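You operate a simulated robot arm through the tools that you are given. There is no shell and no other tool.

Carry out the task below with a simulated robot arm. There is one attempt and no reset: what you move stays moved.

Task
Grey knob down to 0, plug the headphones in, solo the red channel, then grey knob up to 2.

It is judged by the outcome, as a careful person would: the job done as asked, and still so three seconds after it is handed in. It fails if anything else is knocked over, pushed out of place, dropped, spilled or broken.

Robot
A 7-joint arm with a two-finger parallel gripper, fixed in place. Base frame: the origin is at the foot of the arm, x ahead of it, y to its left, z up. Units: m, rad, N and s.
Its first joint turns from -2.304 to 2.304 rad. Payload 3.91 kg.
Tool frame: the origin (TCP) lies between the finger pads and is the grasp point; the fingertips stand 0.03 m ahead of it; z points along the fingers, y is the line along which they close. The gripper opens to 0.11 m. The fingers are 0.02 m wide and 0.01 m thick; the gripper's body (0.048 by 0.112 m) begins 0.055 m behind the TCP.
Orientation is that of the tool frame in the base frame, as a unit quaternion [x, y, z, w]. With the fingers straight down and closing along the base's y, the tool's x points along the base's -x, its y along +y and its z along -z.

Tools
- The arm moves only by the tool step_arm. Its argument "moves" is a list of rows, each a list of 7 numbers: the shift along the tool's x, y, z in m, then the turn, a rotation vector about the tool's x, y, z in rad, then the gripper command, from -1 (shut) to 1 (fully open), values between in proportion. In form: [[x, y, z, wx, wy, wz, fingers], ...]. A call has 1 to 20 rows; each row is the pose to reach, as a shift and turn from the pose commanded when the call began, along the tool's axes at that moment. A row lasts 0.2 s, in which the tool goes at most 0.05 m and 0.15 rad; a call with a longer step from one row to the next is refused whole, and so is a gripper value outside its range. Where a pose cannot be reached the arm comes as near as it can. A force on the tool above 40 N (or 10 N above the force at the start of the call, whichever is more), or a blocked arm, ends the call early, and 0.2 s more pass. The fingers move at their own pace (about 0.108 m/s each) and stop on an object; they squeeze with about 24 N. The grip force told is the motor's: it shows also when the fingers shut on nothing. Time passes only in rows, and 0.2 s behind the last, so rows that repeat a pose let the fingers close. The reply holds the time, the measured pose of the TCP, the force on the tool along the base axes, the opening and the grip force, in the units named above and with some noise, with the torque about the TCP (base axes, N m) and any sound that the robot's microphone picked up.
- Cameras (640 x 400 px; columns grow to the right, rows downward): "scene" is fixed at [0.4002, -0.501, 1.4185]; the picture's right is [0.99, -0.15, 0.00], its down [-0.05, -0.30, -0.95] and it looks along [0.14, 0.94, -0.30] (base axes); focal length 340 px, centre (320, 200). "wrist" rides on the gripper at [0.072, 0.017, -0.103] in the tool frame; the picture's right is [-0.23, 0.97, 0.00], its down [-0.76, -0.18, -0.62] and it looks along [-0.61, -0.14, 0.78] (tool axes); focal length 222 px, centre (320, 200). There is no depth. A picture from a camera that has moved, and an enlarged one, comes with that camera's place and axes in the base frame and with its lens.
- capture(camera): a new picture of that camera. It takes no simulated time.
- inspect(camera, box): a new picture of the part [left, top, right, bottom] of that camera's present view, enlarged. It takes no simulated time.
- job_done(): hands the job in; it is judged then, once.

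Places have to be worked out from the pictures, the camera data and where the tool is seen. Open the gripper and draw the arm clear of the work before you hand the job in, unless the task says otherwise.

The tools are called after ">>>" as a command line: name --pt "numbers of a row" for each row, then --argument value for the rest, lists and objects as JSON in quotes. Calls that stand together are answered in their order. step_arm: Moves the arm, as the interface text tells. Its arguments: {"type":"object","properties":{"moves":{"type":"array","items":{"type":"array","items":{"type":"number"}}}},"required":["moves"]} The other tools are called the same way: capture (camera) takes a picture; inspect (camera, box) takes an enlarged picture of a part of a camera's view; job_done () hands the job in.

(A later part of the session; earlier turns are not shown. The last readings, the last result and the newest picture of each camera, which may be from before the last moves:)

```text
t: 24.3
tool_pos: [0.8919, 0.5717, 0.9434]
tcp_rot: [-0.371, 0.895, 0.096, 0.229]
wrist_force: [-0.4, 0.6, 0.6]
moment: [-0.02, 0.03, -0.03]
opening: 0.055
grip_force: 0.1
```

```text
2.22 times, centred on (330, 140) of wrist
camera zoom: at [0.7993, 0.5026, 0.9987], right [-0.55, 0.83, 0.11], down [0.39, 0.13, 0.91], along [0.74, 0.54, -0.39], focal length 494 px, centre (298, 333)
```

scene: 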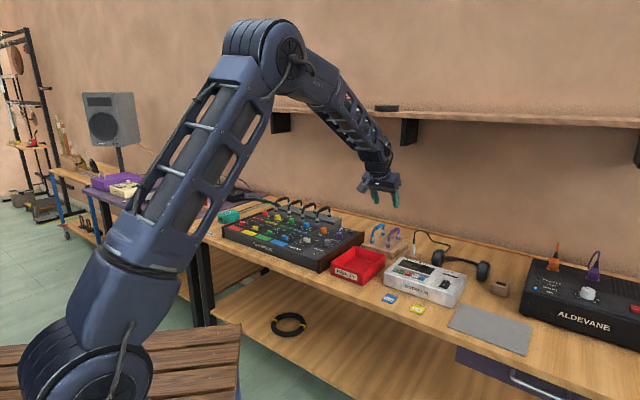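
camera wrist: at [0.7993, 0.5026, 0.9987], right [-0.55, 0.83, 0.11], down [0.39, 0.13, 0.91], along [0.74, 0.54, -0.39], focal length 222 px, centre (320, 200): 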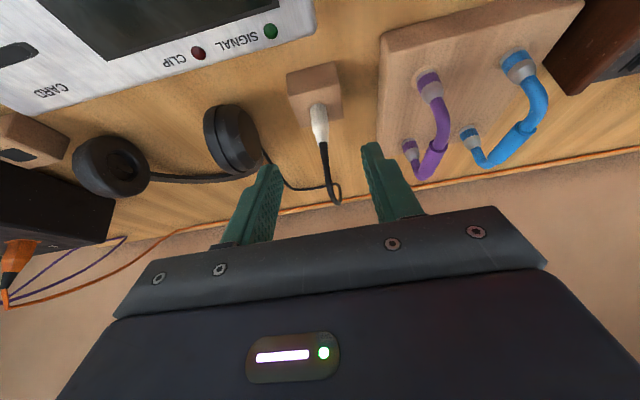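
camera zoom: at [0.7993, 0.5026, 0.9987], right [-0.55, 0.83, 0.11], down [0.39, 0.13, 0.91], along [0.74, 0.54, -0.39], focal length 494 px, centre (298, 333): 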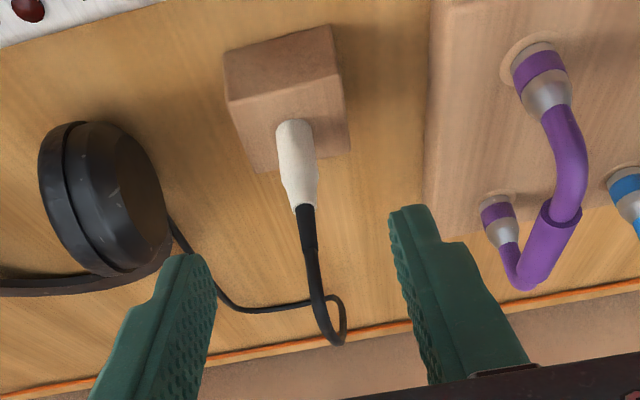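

The plug is centred between the fingers, at u≈1.078, w≈−0.226. I'll slide in along the tool axis about 79 mm, then check before closing.

>>> step_arm --pt "0.0002 0.0002 0.025 0 0 0 0.0" --pt "0.0004 0.0004 0.05 0 0 0 0.0" --pt "0.0006 0.0004 0.068 0 0 0 0.0" --pt "0.0008 0.0004 0.0785 0 0 0 0.0" --pt "0.0008 0.0004 0.0785 0 0 0 0.0"

>>> inspect --camera "wrist" --box '[240, 80, 420, 230]'

>>> inspect --camera "scene" --box '[380, 210, 460, 270]'

```text
t: 25.5
tool_pos: [0.9178, 0.5987, 0.8736]
tcp_rot: [-0.37, 0.895, 0.095, 0.229]
wrist_force: [0.1, 0.0, 0.3]
moment: [0.0, -0.02, 0.0]
opening: 0.0551
grip_force: 0.0
```

```text
2.67 times, centred on (330, 155) of wrist
camera zoom: at [0.8257, 0.5294, 0.9287], right [-0.55, 0.83, 0.11], down [0.39, 0.13, 0.91], along [0.74, 0.54, -0.39], focal length 592 px, centre (293, 320)
```

zoom: 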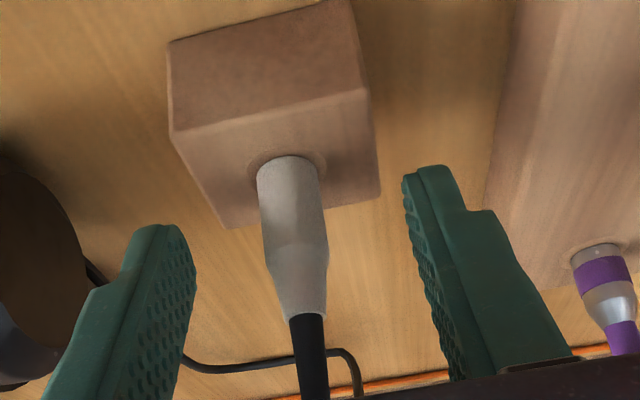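

```text
6.67 times, centred on (420, 240) of scene
camera zoom: at [0.4002, -0.501, 1.4185], right [0.99, -0.15, 0.0], down [-0.05, -0.3, -0.95], along [0.14, 0.94, -0.3], focal length 2270 px, centre (-347, -67)
```

zoom: 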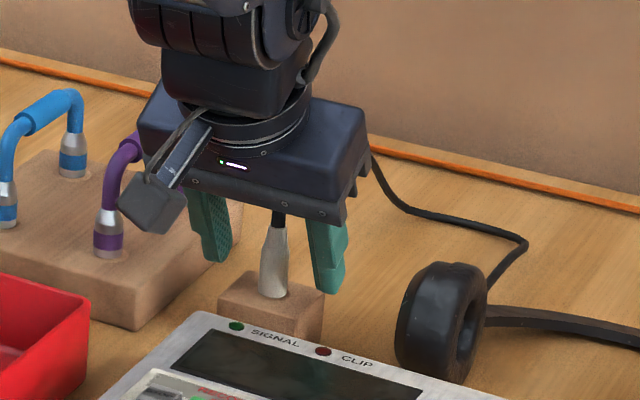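

The plug sits between the fingers, within 2 mm of centre, with the fingertips just above the block. I'll close the gripper on the barrel.

>>> step_arm --pt "0 0.001 0 0 0 0 -0.4" --pt "0 0.001 0 0 0 0 -1" --pt "0 0.001 0 0 0 0 -1" --pt "0 0.001 0 0 0 0 -1"

>>> inspect --camera "wrist" --box '[240, 80, 420, 230]'

>>> inspect --camera "scene" --box '[380, 210, 460, 270]'

```text
t: 26.5
tool_pos: [0.9162, 0.5997, 0.8732]
tcp_rot: [-0.37, 0.895, 0.097, 0.23]
wrist_force: [0.6, -0.6, 0.6]
moment: [-0.04, 0.03, 0.0]
opening: 0.0142
grip_force: 24.0
```

```text
2.67 times, centred on (330, 155) of wrist
camera zoom: at [0.8249, 0.5298, 0.9291], right [-0.55, 0.83, 0.11], down [0.39, 0.13, 0.91], along [0.74, 0.54, -0.39], focal length 592 px, centre (293, 320)
```

zoom: 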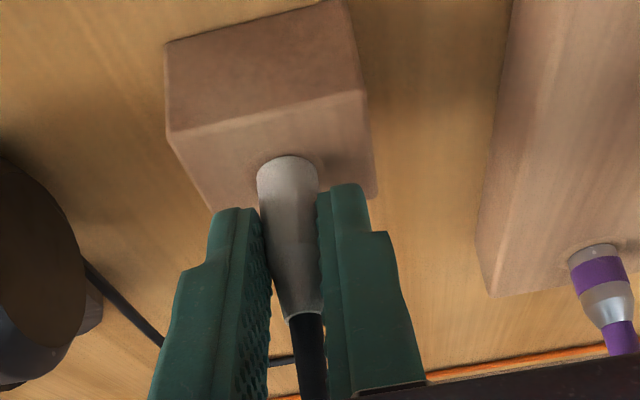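

```text
6.67 times, centred on (420, 240) of scene
camera zoom: at [0.4002, -0.501, 1.4185], right [0.99, -0.15, 0.0], down [-0.05, -0.3, -0.95], along [0.14, 0.94, -0.3], focal length 2270 px, centre (-347, -67)
```

zoom: 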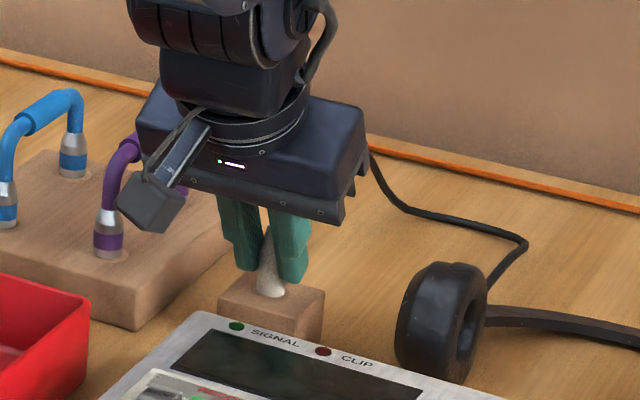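

The barrel is gripped at 14 mm opening with no side load. I'll lift straight up in base z, first 30 mm and then to 60 mm, and check that the block stays put.

>>> step_arm --pt "-0.0048 0 -0.0088 0 0 0 -1" --pt "-0.0096 0 -0.0176 0 0 0 -1" --pt "-0.0144 0 -0.0263 0 0 0 -1" --pt "-0.0192 0 -0.0351 0 0 0 -1" --pt "-0.024 0 -0.0439 0 0 0 -1" --pt "-0.0288 0 -0.0527 0 0 0 -1"

>>> inspect --camera "wrist" --box '[240, 80, 420, 230]'

>>> inspect --camera "scene" --box '[370, 200, 470, 270]'

```text
t: 27.9
tool_pos: [0.9176, 0.5986, 0.9331]
tcp_rot: [-0.371, 0.895, 0.096, 0.23]
wrist_force: [0.8, 0.2, -0.6]
moment: [0.05, 0.04, 0.0]
opening: 0.0144
grip_force: 23.9
```

```text
2.67 times, centred on (330, 155) of wrist
camera zoom: at [0.8255, 0.5286, 0.9898], right [-0.55, 0.83, 0.11], down [0.39, 0.13, 0.91], along [0.74, 0.54, -0.39], focal length 592 px, centre (293, 320)
```

zoom: 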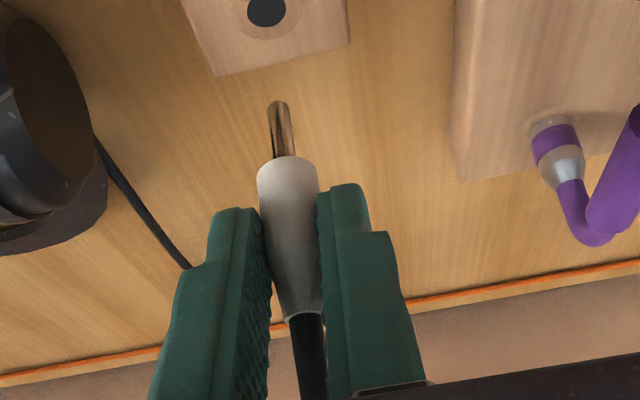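

```text
5.71 times, centred on (420, 235) of scene
camera zoom: at [0.4002, -0.501, 1.4185], right [0.99, -0.15, 0.0], down [-0.05, -0.3, -0.95], along [0.14, 0.94, -0.3], focal length 1946 px, centre (-251, 0)
```

zoom: 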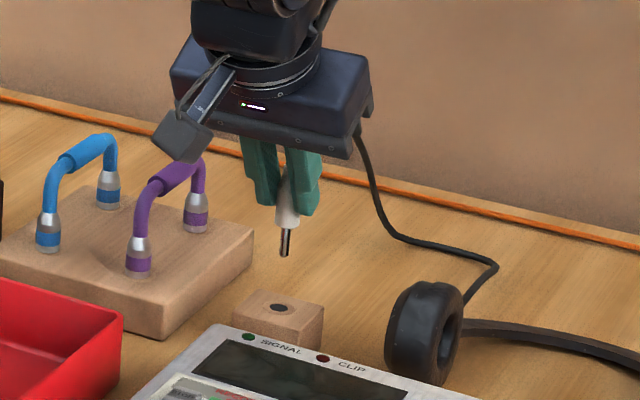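

The plug came out cleanly with its metal shaft about 22 mm long, and the block stayed in place. I'll raise it above the cable loops, carry it halfway towards the phones jack, and check the headphones and cable.

>>> step_arm --pt "-0.0125 0 -0.0228 0 0 0 -1" --pt "-0.0249 0 -0.0456 0 0 0 -1" --pt "-0.0042 0.028 -0.0569 0 0 0 -1" --pt "0.0165 0.056 -0.0682 0 0 0 -1" --pt "0.0373 0.084 -0.0796 0 0 0 -1" --pt "0.058 0.112 -0.0909 0 0 0 -1" --pt "0.0787 0.14 -0.1022 0 0 0 -1" --pt "0.0787 0.14 -0.1022 0 0 0 -1"

>>> capture --camera "scene"

>>> inspect --camera "scene" --box '[350, 190, 510, 290]'

>>> capture --camera "wrist"

```text
t: 29.7
tool_pos: [0.7353, 0.6124, 0.9845]
tcp_rot: [-0.371, 0.895, 0.097, 0.229]
wrist_force: [-0.1, 0.1, -0.5]
moment: [-0.03, -0.01, 0.0]
opening: 0.0143
grip_force: 24.1
```

```text
taken
```

scene: 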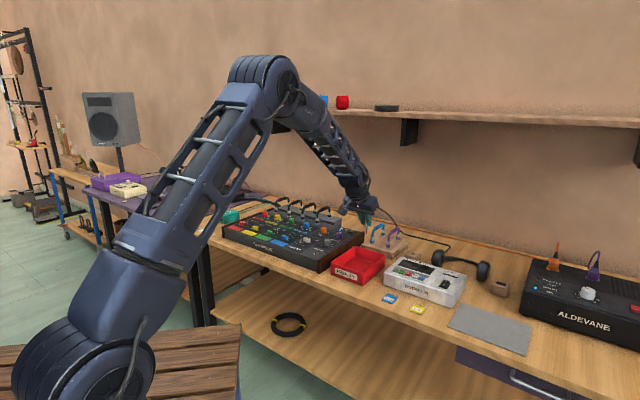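

```text
4.00 times, centred on (430, 240) of scene
camera zoom: at [0.4002, -0.501, 1.4185], right [0.99, -0.15, 0.0], down [-0.05, -0.3, -0.95], along [0.14, 0.94, -0.3], focal length 1362 px, centre (-120, 40)
```

zoom: 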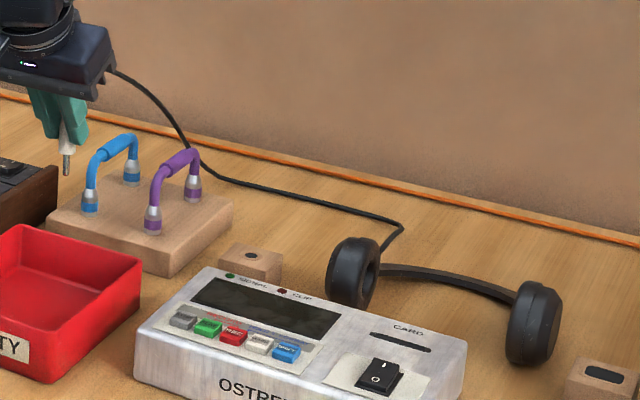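

```text
taken
camera wrist: at [0.6438, 0.5432, 1.0405], right [-0.55, 0.83, 0.11], down [0.39, 0.13, 0.91], along [0.74, 0.54, -0.39], focal length 222 px, centre (320, 200)
```

wrist: 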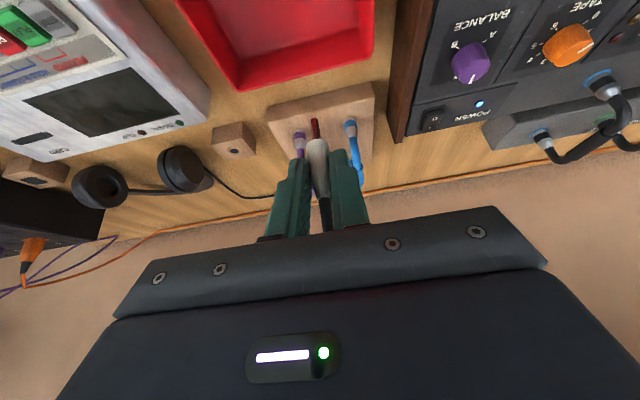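

The headphones haven't moved and the cable trails with slack behind the loops. I'll continue to a hover over the phones jack.

>>> step_arm --pt "0.0205 0.0285 -0.0112 0 0 0 -1" --pt "0.0411 0.057 -0.0224 0 0 0 -1" --pt "0.0616 0.0854 -0.0337 0 0 0 -1" --pt "0.0822 0.1139 -0.0449 0 0 0 -1" --pt "0.1027 0.1424 -0.0561 0 0 0 -1" --pt "0.1027 0.1424 -0.0561 0 0 0 -1"

>>> capture --camera "wrist"

>>> inspect --camera "scene" --box '[290, 180, 370, 260]'

>>> inspect --camera "scene" --box '[340, 190, 500, 290]'

```text
t: 31.1
tool_pos: [0.5527, 0.6311, 0.9853]
tcp_rot: [-0.371, 0.895, 0.095, 0.229]
wrist_force: [0.6, 0.0, -0.2]
moment: [-0.01, 0.0, -0.01]
opening: 0.0141
grip_force: 23.5
```

```text
taken
camera wrist: at [0.46, 0.5621, 1.0417], right [-0.55, 0.83, 0.11], down [0.39, 0.13, 0.91], along [0.74, 0.54, -0.39], focal length 222 px, centre (320, 200)
```

wrist: 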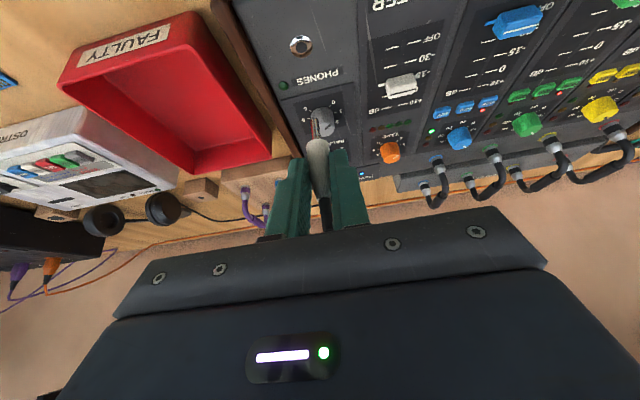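

```text
5.00 times, centred on (330, 220) of scene
camera zoom: at [0.4002, -0.501, 1.4185], right [0.99, -0.15, 0.0], down [-0.05, -0.3, -0.95], along [0.14, 0.94, -0.3], focal length 1702 px, centre (270, 100)
```

zoom: 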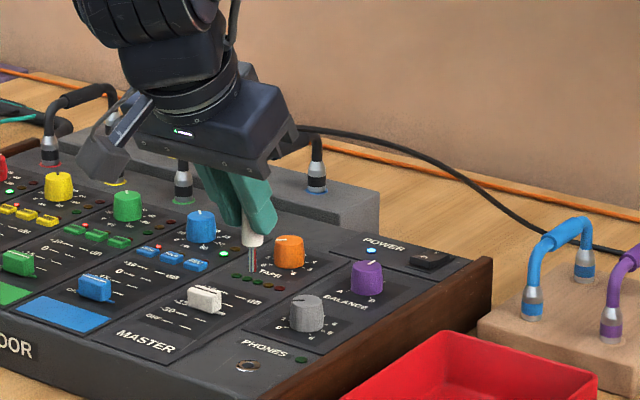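

```text
4.00 times, centred on (420, 240) of scene
camera zoom: at [0.4002, -0.501, 1.4185], right [0.99, -0.15, 0.0], down [-0.05, -0.3, -0.95], along [0.14, 0.94, -0.3], focal length 1362 px, centre (-80, 40)
```

zoom: 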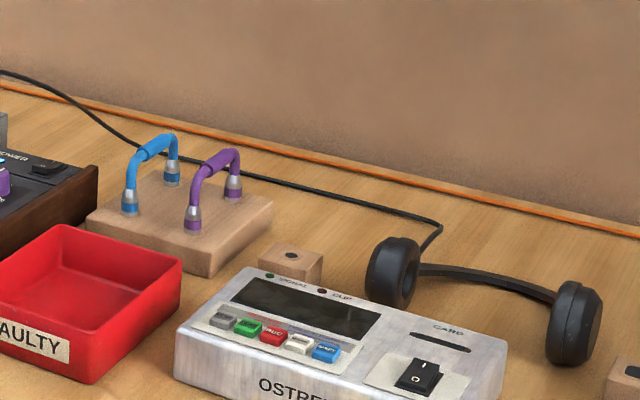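

The plug hovers above the jack region and the cable is clear. I'll enlarge the wrist view to compare the plug tip with the jack for precise alignment.

>>> inspect --camera "wrist" --box '[270, 20, 370, 120]'

>>> inspect --camera "wrist" --box '[280, 90, 360, 190]'

>>> inspect --camera "scene" --box '[305, 215, 345, 260]'

```text
4.00 times, centred on (320, 70) of wrist
camera zoom: at [0.46, 0.5621, 1.0417], right [-0.55, 0.83, 0.11], down [0.39, 0.13, 0.91], along [0.74, 0.54, -0.39], focal length 888 px, centre (320, 720)
```

zoom: 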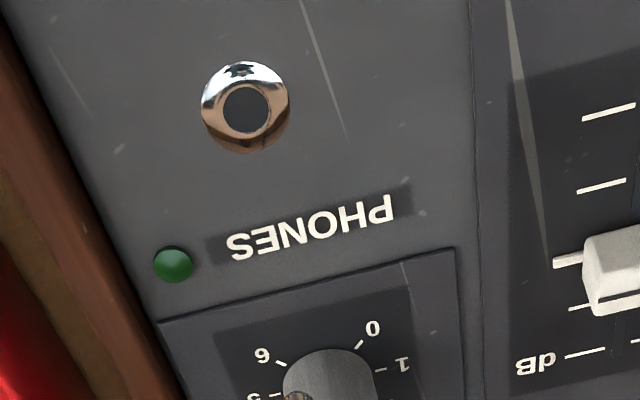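

```text
4.00 times, centred on (320, 140) of wrist
camera zoom: at [0.46, 0.5621, 1.0417], right [-0.55, 0.83, 0.11], down [0.39, 0.13, 0.91], along [0.74, 0.54, -0.39], focal length 888 px, centre (320, 440)
```

zoom: 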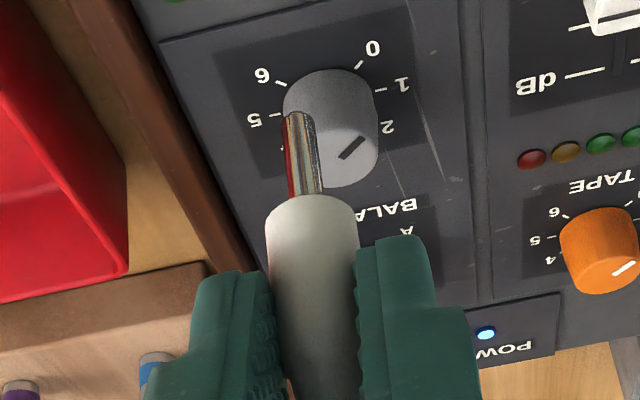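

```text
8.89 times, centred on (325, 238) of scene
camera zoom: at [0.4002, -0.501, 1.4185], right [0.99, -0.15, 0.0], down [-0.05, -0.3, -0.95], along [0.14, 0.94, -0.3], focal length 3026 px, centre (276, -133)
```

zoom: 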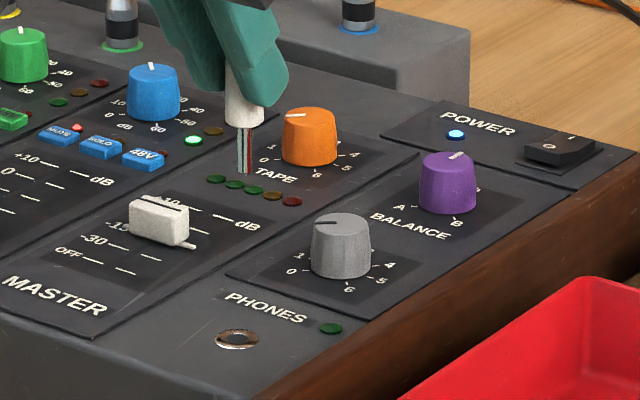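

Combining both cameras puts the jack near u 0.839, w 0.054, z 0.853, and the tip about 5–8 mm further out. I'll correct partway and lower the tip to about 1 cm above the panel for a close comparison.

>>> step_arm --pt "0.011 -0.0015 0.015 0 0 0 -1" --pt "0.022 -0.0015 0.032 0 0 0 -1" --pt "0.0322 -0.0015 0.0485 0 0 0 -1" --pt "0.0322 -0.0015 0.0485 0 0 0 -1"

>>> inspect --camera "wrist" --box '[280, 80, 360, 180]'

>>> inspect --camera "scene" --box '[300, 222, 332, 254]'

```text
t: 32.1
tool_pos: [0.5468, 0.627, 0.9275]
tcp_rot: [-0.371, 0.895, 0.096, 0.229]
wrist_force: [-0.2, -0.2, 0.1]
moment: [-0.01, 0.01, 0.0]
opening: 0.0142
grip_force: 24.0
```

```text
4.00 times, centred on (320, 130) of wrist
camera zoom: at [0.4555, 0.5582, 0.984], right [-0.55, 0.83, 0.11], down [0.39, 0.13, 0.91], along [0.74, 0.54, -0.39], focal length 888 px, centre (320, 480)
```

zoom: 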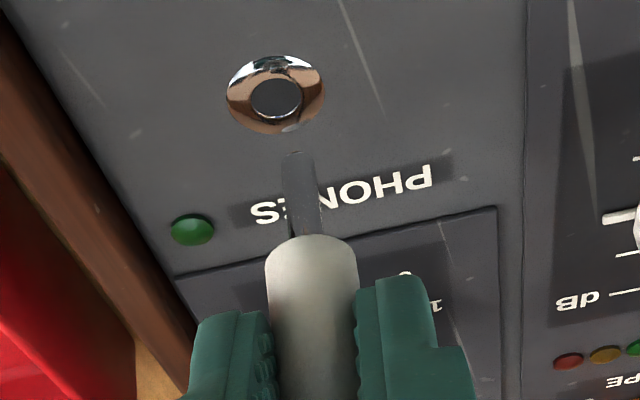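

```text
12.50 times, centred on (316, 238) of scene
camera zoom: at [0.4002, -0.501, 1.4185], right [0.99, -0.15, 0.0], down [-0.05, -0.3, -0.95], along [0.14, 0.94, -0.3], focal length 4256 px, centre (370, -275)
```

zoom: 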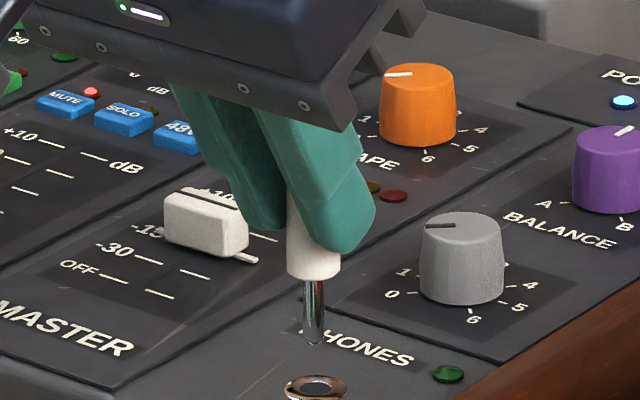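

The tip is at about (0.8404, 0.0553, 0.866) and the jack at (0.8389, 0.0534, 0.853). I'll correct by −1.5 mm in u and −1.9 mm in w, lower 8 mm and look again.

>>> step_arm --pt "0.0013 -0.0019 -0.0007 0 0 0 -1" --pt "0.0051 -0.0019 0.0063 0 0 0 -1" --pt "0.0051 -0.0019 0.0063 0 0 0 -1"

>>> inspect --camera "wrist" --box '[290, 90, 350, 150]'

>>> inspect --camera "scene" --box '[304, 234, 328, 254]'

```text
t: 32.9
tool_pos: [0.5492, 0.6235, 0.9213]
tcp_rot: [-0.371, 0.895, 0.097, 0.229]
wrist_force: [0.3, -0.3, -0.4]
moment: [-0.03, -0.02, 0.02]
opening: 0.0142
grip_force: 24.1
```

```text
6.67 times, centred on (320, 120) of wrist
camera zoom: at [0.4564, 0.5555, 0.9762], right [-0.55, 0.83, 0.11], down [0.39, 0.13, 0.91], along [0.74, 0.54, -0.39], focal length 1481 px, centre (320, 733)
```

zoom: 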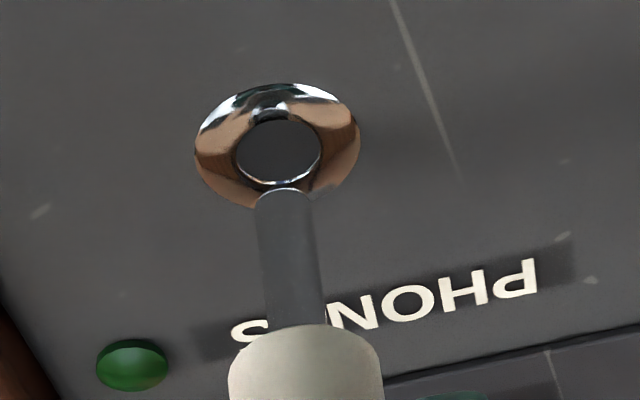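

```text
16.00 times, centred on (316, 244) of scene
camera zoom: at [0.4002, -0.501, 1.4185], right [0.99, -0.15, 0.0], down [-0.05, -0.3, -0.95], along [0.14, 0.94, -0.3], focal length 5448 px, centre (384, -504)
```

zoom: 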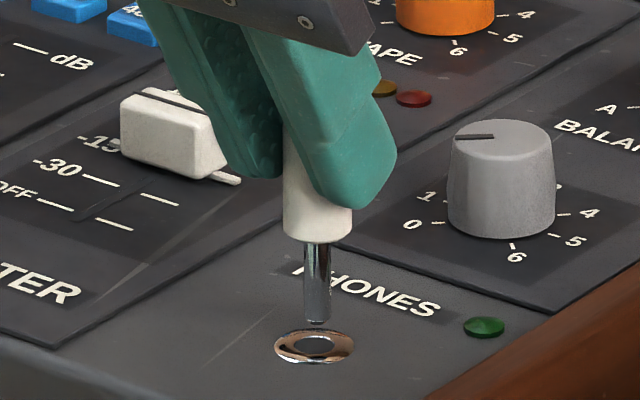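

The tip is now within about 1 mm of the jack axis. I'll lower in small steps so it enters the hole, and read the force.

>>> step_arm --pt "0.0025 0 0.0032 0 0 0 -1" --pt "0.0044 0 0.0067 0 0 0 -1" --pt "0.0064 0 0.0102 0 0 0 -1" --pt "0.0064 0 0.0102 0 0 0 -1"

>>> inspect --camera "wrist" --box '[290, 90, 350, 150]'

>>> inspect --camera "scene" --box '[304, 234, 328, 254]'

```text
t: 33.9
tool_pos: [0.5479, 0.6245, 0.9078]
tcp_rot: [-0.37, 0.895, 0.096, 0.229]
wrist_force: [0.8, 0.3, 1.3]
moment: [0.02, -0.06, 0.0]
opening: 0.0143
grip_force: 24.0
```

```text
6.67 times, centred on (320, 120) of wrist
camera zoom: at [0.456, 0.5551, 0.9636], right [-0.55, 0.83, 0.11], down [0.39, 0.13, 0.91], along [0.74, 0.54, -0.39], focal length 1481 px, centre (320, 733)
```

zoom: 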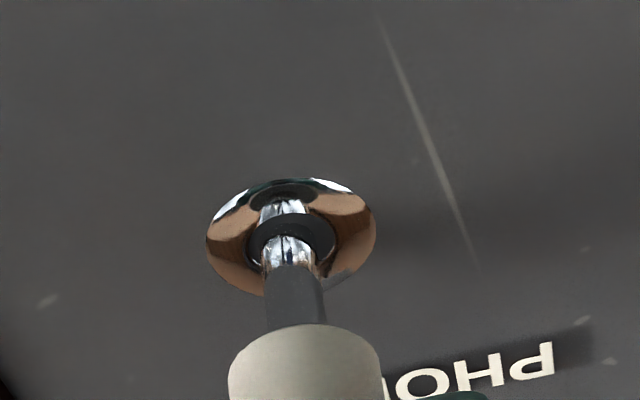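

```text
16.00 times, centred on (316, 244) of scene
camera zoom: at [0.4002, -0.501, 1.4185], right [0.99, -0.15, 0.0], down [-0.05, -0.3, -0.95], along [0.14, 0.94, -0.3], focal length 5448 px, centre (384, -504)
```

zoom: 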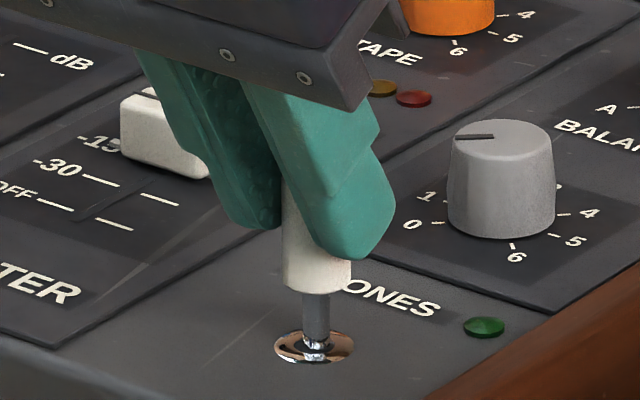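

The shaft has entered the hole with almost no force. I'll push it down in small steps towards seating, watching for contact.

>>> step_arm --pt "0.0019 0 0.0035 0 0 0 -1" --pt "0.0038 0 0.007 0 0 0 -1" --pt "0.0058 0 0.0105 0 0 0 -1" --pt "0.0067 0 0.0123 0 0 0 -1" --pt "0.0067 0 0.0123 0 0 0 -1"

>>> inspect --camera "wrist" --box '[290, 90, 350, 150]'

>>> inspect --camera "scene" --box '[304, 234, 328, 254]'

```text
t: 35.1
tool_pos: [0.5472, 0.6242, 0.8932]
tcp_rot: [-0.37, 0.895, 0.096, 0.23]
wrist_force: [1.3, 0.9, 0.7]
moment: [0.04, -0.01, -0.02]
opening: 0.0142
grip_force: 23.8
```

```text
6.67 times, centred on (320, 120) of wrist
camera zoom: at [0.4559, 0.5551, 0.9497], right [-0.55, 0.83, 0.11], down [0.39, 0.13, 0.91], along [0.74, 0.54, -0.39], focal length 1481 px, centre (320, 733)
```

zoom: 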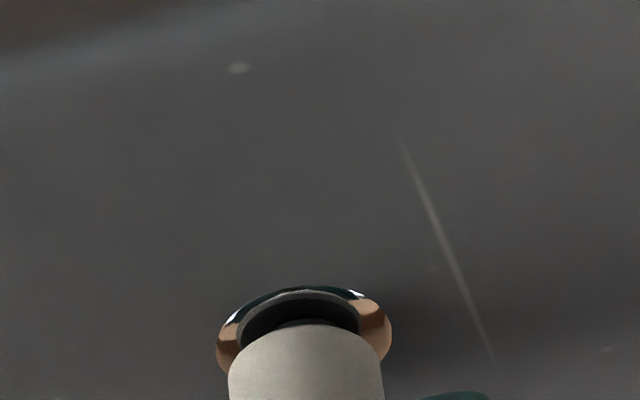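

```text
16.00 times, centred on (316, 244) of scene
camera zoom: at [0.4002, -0.501, 1.4185], right [0.99, -0.15, 0.0], down [-0.05, -0.3, -0.95], along [0.14, 0.94, -0.3], focal length 5448 px, centre (384, -504)
```

zoom: 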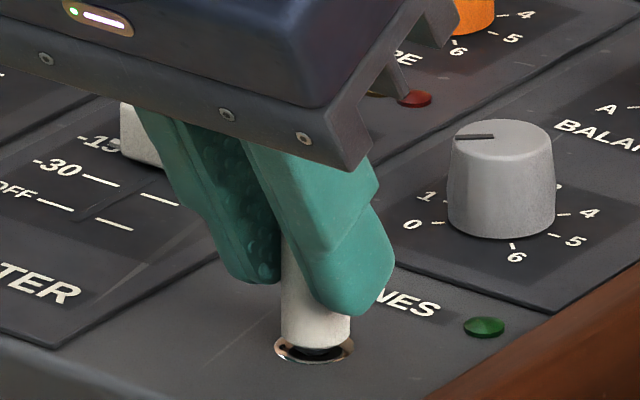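

The barrel is about 2–3 mm from seating and the force is near zero. I'll push down a few more millimetres until contact.

>>> step_arm --pt "0.001 0 0.0018 0 0 0 -1" --pt "0.0014 0 0.0026 0 0 0 -1" --pt "0.0019 0 0.0035 0 0 0 -1" --pt "0.0024 0 0.0044 0 0 0 -1"

>>> inspect --camera "scene" --box '[304, 234, 328, 254]'

```text
t: 36.1
tool_pos: [0.5478, 0.6243, 0.8893]
tcp_rot: [-0.371, 0.894, 0.097, 0.231]
wrist_force: [0.9, 2.0, 21.0]
moment: [0.3, -0.25, 0.03]
opening: 0.0143
grip_force: 23.6
```

```text
16.00 times, centred on (316, 244) of scene
camera zoom: at [0.4002, -0.501, 1.4185], right [0.99, -0.15, 0.0], down [-0.05, -0.3, -0.95], along [0.14, 0.94, -0.3], focal length 5448 px, centre (384, -504)
```

zoom: 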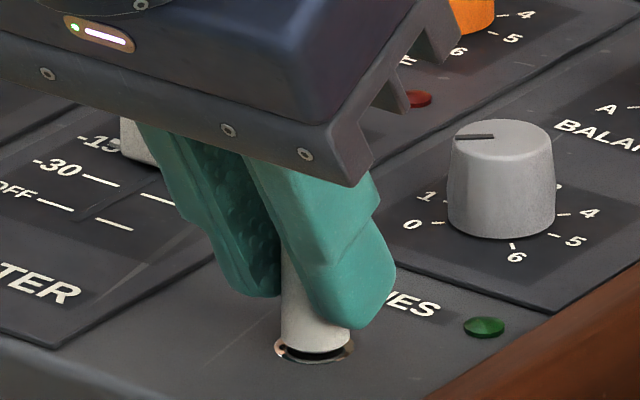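

Contact at about 21 N, with the barrel at panel level. I'll press about 1 mm more to check whether it's fully home or has a final detent.

>>> step_arm --pt "0.0003 0 0.0005 0 0 0 -1" --pt "0.0005 0 0.0009 0 0 0 -1" --pt "0.0005 0 0.0009 0 0 0 -1"

>>> inspect --camera "wrist" --box '[280, 100, 360, 180]'

>>> inspect --camera "scene" --box '[304, 234, 328, 254]'

```text
t: 36.9
tool_pos: [0.5474, 0.6236, 0.8877]
tcp_rot: [-0.371, 0.894, 0.097, 0.23]
wrist_force: [2.7, 10.3, 20.4]
moment: [0.38, -0.26, 0.07]
opening: 0.0141
grip_force: 24.0
```

```text
5.00 times, centred on (320, 140) of wrist
camera zoom: at [0.456, 0.5551, 0.9444], right [-0.55, 0.83, 0.11], down [0.39, 0.13, 0.91], along [0.74, 0.54, -0.39], focal length 1111 px, centre (320, 500)
```

zoom: 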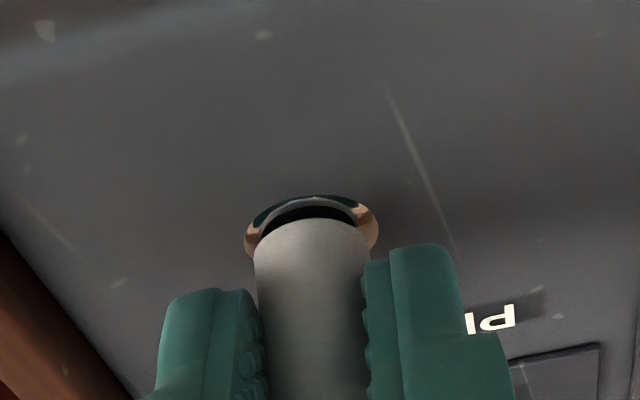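

```text
16.00 times, centred on (316, 244) of scene
camera zoom: at [0.4002, -0.501, 1.4185], right [0.99, -0.15, 0.0], down [-0.05, -0.3, -0.95], along [0.14, 0.94, -0.3], focal length 5448 px, centre (384, -504)
```

zoom: 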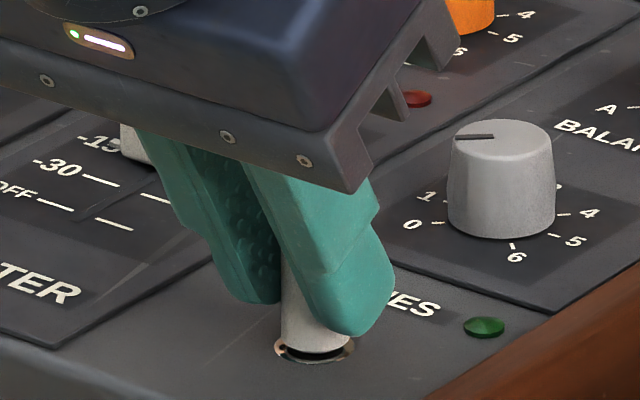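

The fingers slipped about 1 mm on the barrel while the plug stayed put, so it has hit a hard stop. I'll relieve the push, open modestly, back off along the tool axis and inspect the seating.

>>> step_arm --pt "-0.0007 0 -0.0012 0 0 0 -1" --pt "-0.0007 0 -0.0012 0 0 0 -0.3" --pt "-0.0007 0 -0.0012 0 0 0 -0.3" --pt "-0.0007 0 -0.0012 0 0 0 -0.3" --pt "-0.0007 0 -0.0212 0 0 0 -0.3" --pt "-0.0007 0 -0.0512 0 0 0 -0.3" --pt "-0.0007 0 -0.0812 0 0 0 -0.3"

>>> capture --camera "wrist"

>>> inspect --camera "scene" --box '[304, 234, 328, 254]'

>>> inspect --camera "scene" --box '[290, 180, 450, 280]'

```text
t: 38.5
tool_pos: [0.5205, 0.5974, 0.9566]
tcp_rot: [-0.37, 0.895, 0.095, 0.229]
wrist_force: [0.6, 0.5, -0.8]
moment: [-0.01, -0.01, 0.01]
opening: 0.0386
grip_force: 0.0
```

```text
taken
camera wrist: at [0.4291, 0.5276, 1.0137], right [-0.55, 0.83, 0.11], down [0.39, 0.13, 0.91], along [0.74, 0.54, -0.39], focal length 222 px, centre (320, 200)
```

wrist: 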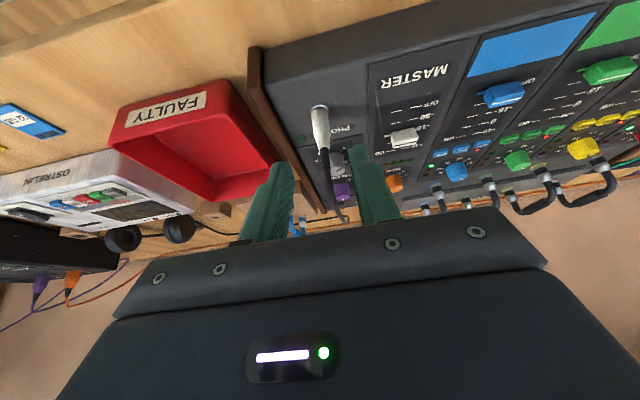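

```text
16.00 times, centred on (316, 244) of scene
camera zoom: at [0.4002, -0.501, 1.4185], right [0.99, -0.15, 0.0], down [-0.05, -0.3, -0.95], along [0.14, 0.94, -0.3], focal length 5448 px, centre (384, -504)
```

zoom: 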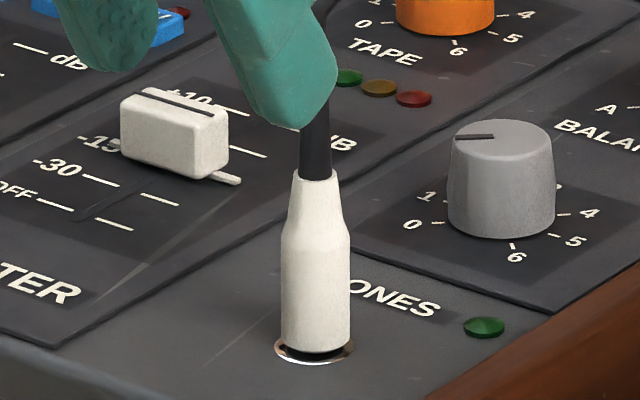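

```text
4.00 times, centred on (370, 230) of scene
camera zoom: at [0.4002, -0.501, 1.4185], right [0.99, -0.15, 0.0], down [-0.05, -0.3, -0.95], along [0.14, 0.94, -0.3], focal length 1362 px, centre (120, 80)
```

zoom: 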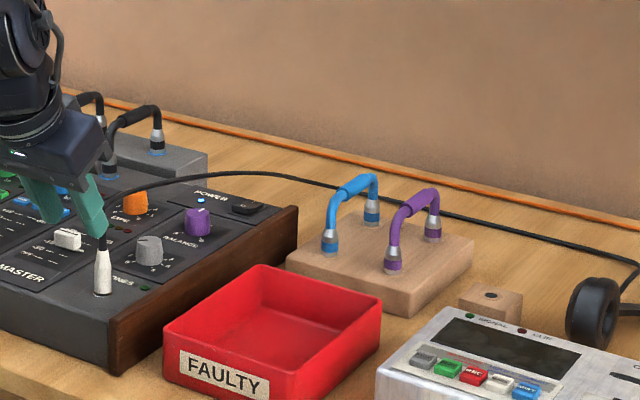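

The plug stands upright in the jack. I'll enlarge its base in both views to judge whether the barrel rests on the ring.

>>> inspect --camera "scene" --box '[310, 242, 322, 252]'

>>> inspect --camera "wrist" --box '[295, 90, 345, 140]'

```text
16.00 times, centred on (316, 247) of scene
camera zoom: at [0.4002, -0.501, 1.4185], right [0.99, -0.15, 0.0], down [-0.05, -0.3, -0.95], along [0.14, 0.94, -0.3], focal length 5448 px, centre (384, -552)
```

zoom: 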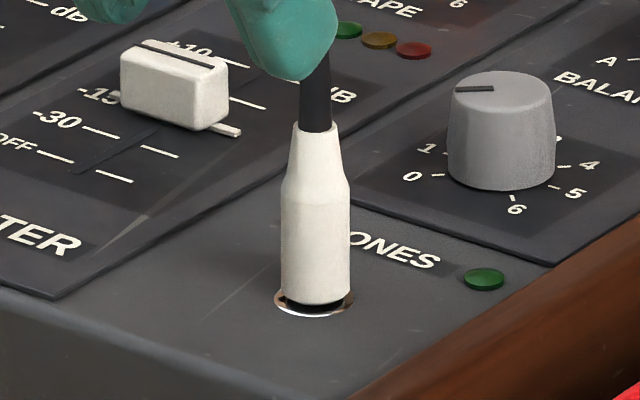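

```text
8.00 times, centred on (320, 115) of wrist
camera zoom: at [0.4291, 0.5276, 1.0137], right [-0.55, 0.83, 0.11], down [0.39, 0.13, 0.91], along [0.74, 0.54, -0.39], focal length 1777 px, centre (320, 880)
```

zoom: 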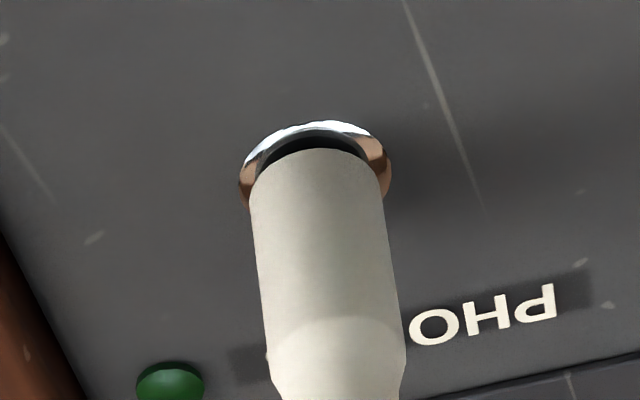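

The barrel seats on the ring: about 25 mm of shaft is in and it hit a hard stop. I'll retreat further along the tool axis so the fingers are clear of the cable, and check.

>>> step_arm --pt "0 0 -0.03 0 0 0 -0.3" --pt "0 0 -0.06 0 0 0 -0.3" --pt "0 0 -0.1 0 0 0 -0.3"

>>> capture --camera "wrist"

>>> inspect --camera "scene" --box '[240, 150, 400, 260]'

```text
t: 39.3
tool_pos: [0.4898, 0.5624, 1.0481]
tcp_rot: [-0.371, 0.895, 0.095, 0.229]
wrist_force: [0.6, -0.8, -0.2]
moment: [-0.01, 0.04, -0.02]
opening: 0.0385
grip_force: 0.0
```

```text
taken
camera wrist: at [0.3987, 0.4935, 1.1041], right [-0.55, 0.83, 0.11], down [0.39, 0.13, 0.91], along [0.74, 0.54, -0.39], focal length 222 px, centre (320, 200)
```

wrist: 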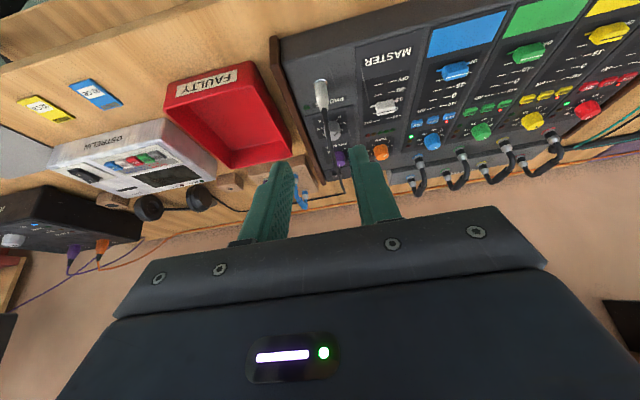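

```text
3.64 times, centred on (320, 205) of scene
camera zoom: at [0.4002, -0.501, 1.4185], right [0.99, -0.15, 0.0], down [-0.05, -0.3, -0.95], along [0.14, 0.94, -0.3], focal length 1238 px, centre (320, 182)
```

zoom: 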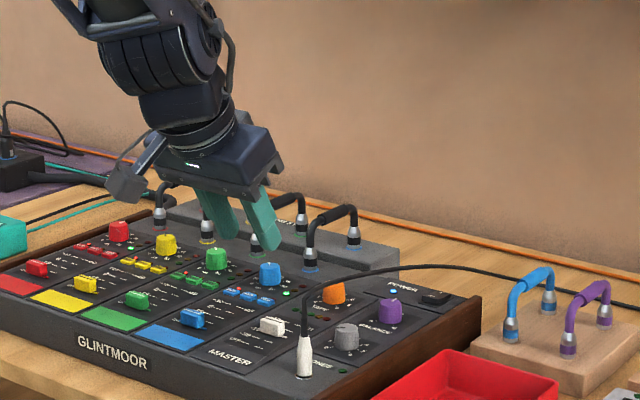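

The cable is clear of the gripper. Next is the red SOLO button, the middle one of the red trio, near u 0.967, w 0.484. I'll travel above the mixer to a viewing pose with the fingers closed.

>>> step_arm --pt "-0.0104 0.0394 0.0 0 0 0 -0.6" --pt "-0.0207 0.0789 0.0 0 0 0 -1" --pt "-0.0311 0.1183 0.0106 0 0 0 -1" --pt "-0.0414 0.1577 0.0213 0 0 0 -1" --pt "-0.0518 0.1971 0.0351 0 0 0 -1" --pt "-0.0621 0.2366 0.0488 0 0 0 -1" --pt "-0.0725 0.276 0.0624 0 0 0 -1" --pt "-0.0828 0.3154 0.076 0 0 0 -1" --pt "-0.0932 0.3549 0.0896 0 0 0 -1" --pt "-0.1035 0.3943 0.1032 0 0 0 -1" --pt "-0.1139 0.4337 0.1169 0 0 0 -1" --pt "-0.1139 0.4337 0.1169 0 0 0 -1"

>>> capture --camera "wrist"

>>> inspect --camera "scene" --box '[210, 170, 330, 250]'

```text
t: 41.9
tool_pos: [0.2906, 0.9758, 1.0013]
tcp_rot: [-0.371, 0.895, 0.096, 0.23]
wrist_force: [0.1, -0.1, -0.7]
moment: [0.02, 0.01, -0.04]
opening: 0.0
grip_force: 23.6
```

```text
taken
camera wrist: at [0.1993, 0.907, 1.0567], right [-0.55, 0.83, 0.11], down [0.39, 0.13, 0.91], along [0.74, 0.54, -0.39], focal length 222 px, centre (320, 200)
```

wrist: 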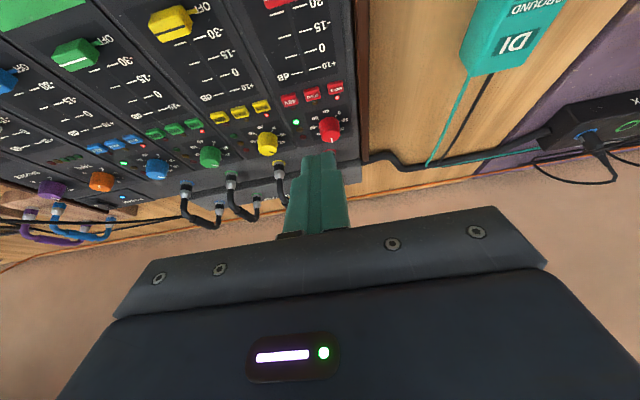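

```text
5.00 times, centred on (270, 210) of scene
camera zoom: at [0.4002, -0.501, 1.4185], right [0.99, -0.15, 0.0], down [-0.05, -0.3, -0.95], along [0.14, 0.94, -0.3], focal length 1702 px, centre (570, 150)
```

zoom: 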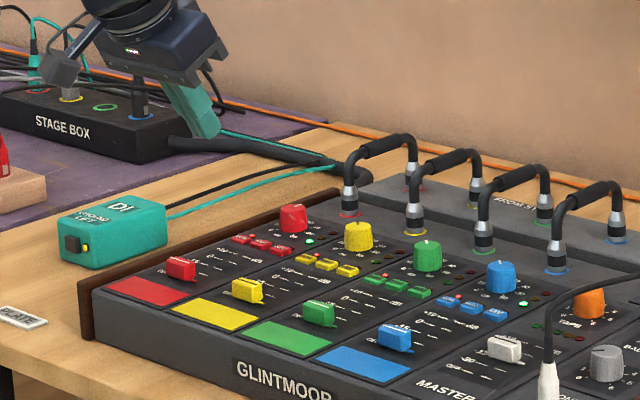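

The viewing pose was reached. I'll enlarge the red channel's buttons to fix SOLO's position.

>>> inspect --camera "wrist" --box '[260, 60, 360, 160]'

>>> inspect --camera "scene" --box '[244, 206, 292, 236]'

```text
4.00 times, centred on (310, 110) of wrist
camera zoom: at [0.1993, 0.907, 1.0567], right [-0.55, 0.83, 0.11], down [0.39, 0.13, 0.91], along [0.74, 0.54, -0.39], focal length 888 px, centre (360, 560)
```

zoom: 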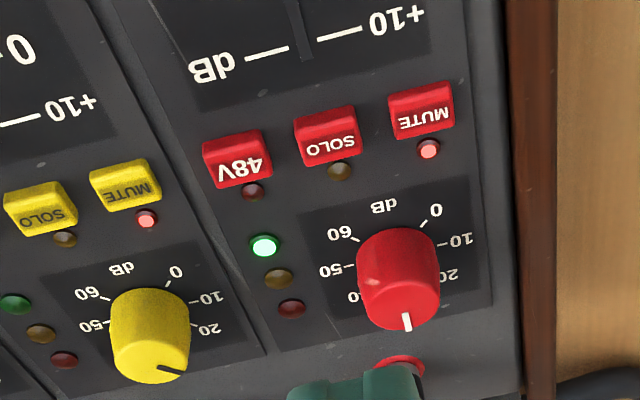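

```text
13.33 times, centred on (268, 221) of scene
camera zoom: at [0.4002, -0.501, 1.4185], right [0.99, -0.15, 0.0], down [-0.05, -0.3, -0.95], along [0.14, 0.94, -0.3], focal length 4540 px, centre (1013, -80)
```

zoom: 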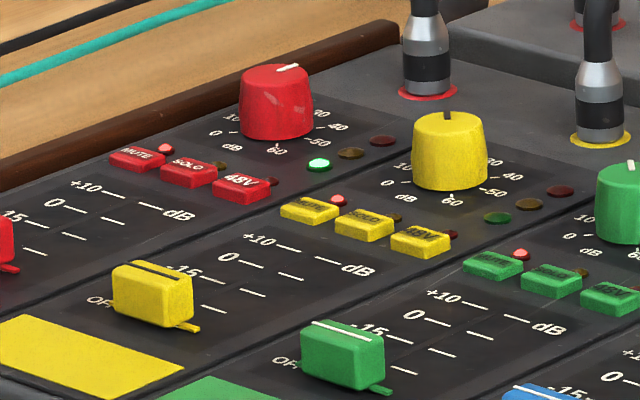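

The red SOLO top face is near u 0.957, w 0.478, z 0.860. I'll come down along the tool axis, stop about 3 cm short, and compare the fingertip with the button.

>>> step_arm --pt "0 -0.0022 0.03 0 0 0 -1" --pt "0 -0.0044 0.06 0 0 0 -1" --pt "0 -0.0065 0.088 0 0 0 -1" --pt "0 -0.0065 0.088 0 0 0 -1"

>>> inspect --camera "wrist" --box '[270, 80, 370, 180]'

>>> inspect --camera "scene" --box '[244, 196, 292, 236]'

```text
t: 42.9
tool_pos: [0.3255, 1.0052, 0.9237]
tcp_rot: [-0.371, 0.895, 0.097, 0.229]
wrist_force: [-0.4, -0.6, -0.1]
moment: [0.01, -0.02, 0.02]
opening: 0.0
grip_force: 23.8
```

```text
4.00 times, centred on (320, 130) of wrist
camera zoom: at [0.2335, 0.9354, 0.9801], right [-0.55, 0.83, 0.11], down [0.39, 0.13, 0.91], along [0.74, 0.54, -0.39], focal length 888 px, centre (320, 480)
```

zoom: 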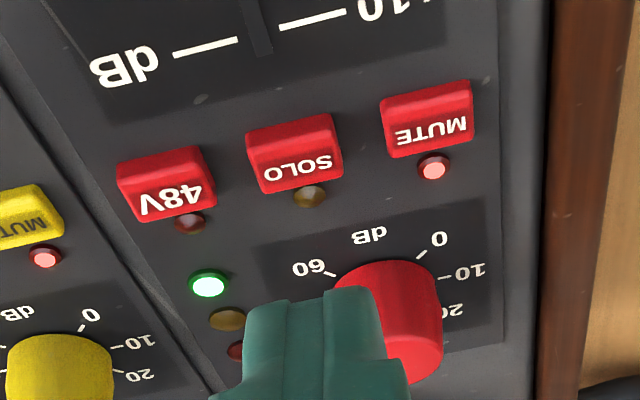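

```text
10.00 times, centred on (268, 216) of scene
camera zoom: at [0.4002, -0.501, 1.4185], right [0.99, -0.15, 0.0], down [-0.05, -0.3, -0.95], along [0.14, 0.94, -0.3], focal length 3405 px, centre (840, 40)
```

zoom: 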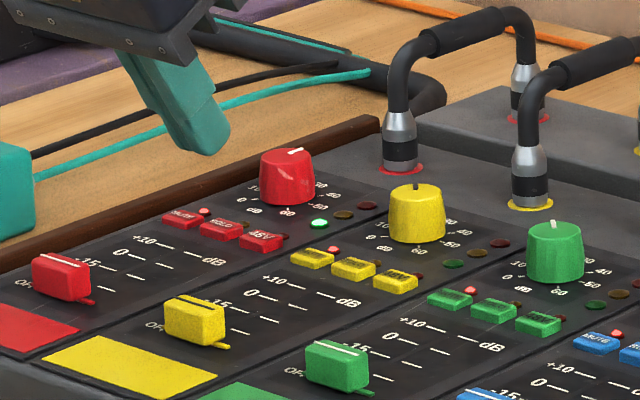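

The fingertip is laterally aligned within 1 mm. I'll move to just above SOLO, with the tip edge about 9 mm above its face, and check in both views.

>>> step_arm --pt "0.0012 -0.001 0.0129 0 0 0 -1" --pt "0.0023 -0.001 0.0258 0 0 0 -1" --pt "0.0023 -0.001 0.0258 0 0 0 -1"

>>> inspect --camera "wrist" --box '[270, 90, 370, 190]'

>>> inspect --camera "scene" --box '[248, 202, 288, 232]'

```text
t: 43.7
tool_pos: [0.3324, 1.012, 0.8996]
tcp_rot: [-0.371, 0.895, 0.097, 0.229]
wrist_force: [-0.5, 0.1, -0.1]
moment: [0.0, -0.03, 0.0]
opening: 0.0
grip_force: 23.9
```

```text
4.00 times, centred on (320, 140) of wrist
camera zoom: at [0.241, 0.9424, 0.9563], right [-0.55, 0.83, 0.11], down [0.39, 0.13, 0.91], along [0.74, 0.54, -0.39], focal length 888 px, centre (320, 440)
```

zoom: 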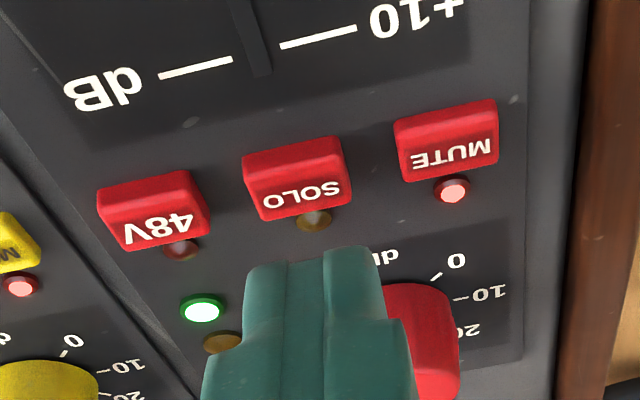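

```text
13.33 times, centred on (268, 217) of scene
camera zoom: at [0.4002, -0.501, 1.4185], right [0.99, -0.15, 0.0], down [-0.05, -0.3, -0.95], along [0.14, 0.94, -0.3], focal length 4540 px, centre (1013, -27)
```

zoom: 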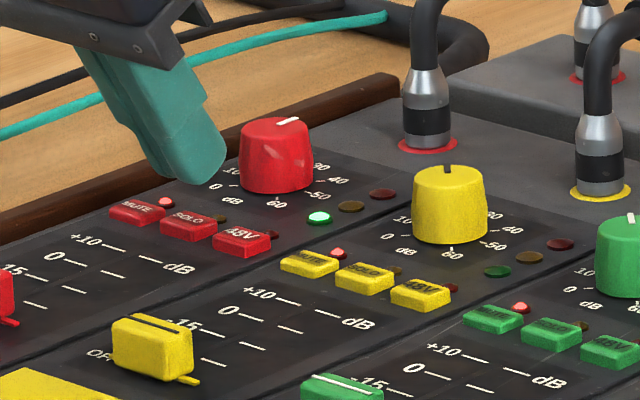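

The tip is centred over SOLO, well clear of MUTE and 48V. I'll lower straight down about 9 mm towards the button and read the force.

>>> step_arm --pt "0.0032 0 0.0028 0 0 0 -1" --pt "0.0056 0 0.0072 0 0 0 -1" --pt "0.0056 0 0.0072 0 0 0 -1"

>>> inspect --camera "wrist" --box '[270, 90, 370, 190]'

>>> inspect --camera "scene" --box '[248, 202, 288, 232]'

```text
t: 44.5
tool_pos: [0.332, 1.0112, 0.8897]
tcp_rot: [-0.371, 0.895, 0.096, 0.23]
wrist_force: [0.5, 0.1, -0.1]
moment: [0.02, -0.02, 0.03]
opening: 0.0
grip_force: 23.8
```

```text
4.00 times, centred on (320, 140) of wrist
camera zoom: at [0.2404, 0.9411, 0.9465], right [-0.55, 0.83, 0.11], down [0.39, 0.13, 0.91], along [0.74, 0.54, -0.39], focal length 888 px, centre (320, 440)
```

zoom: 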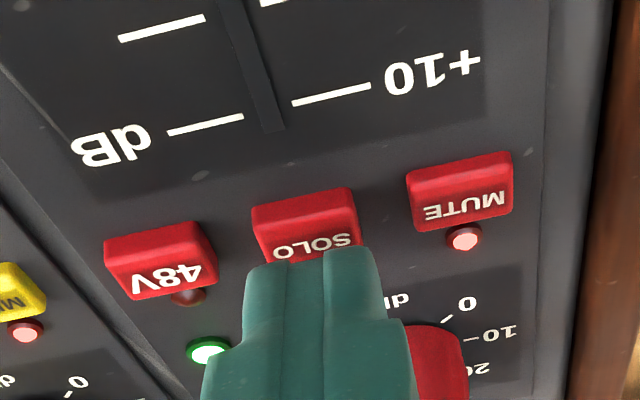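

```text
13.33 times, centred on (268, 217) of scene
camera zoom: at [0.4002, -0.501, 1.4185], right [0.99, -0.15, 0.0], down [-0.05, -0.3, -0.95], along [0.14, 0.94, -0.3], focal length 4540 px, centre (1013, -27)
```

zoom: 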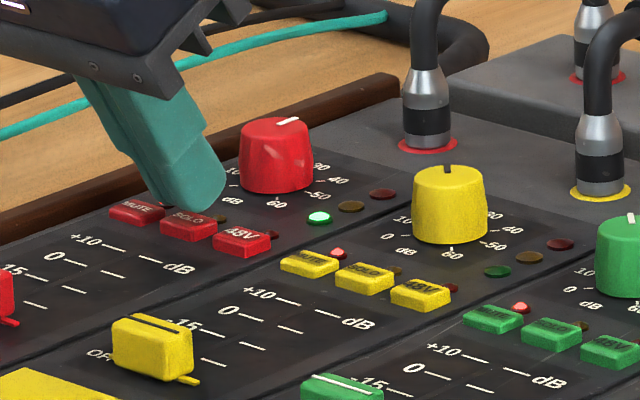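

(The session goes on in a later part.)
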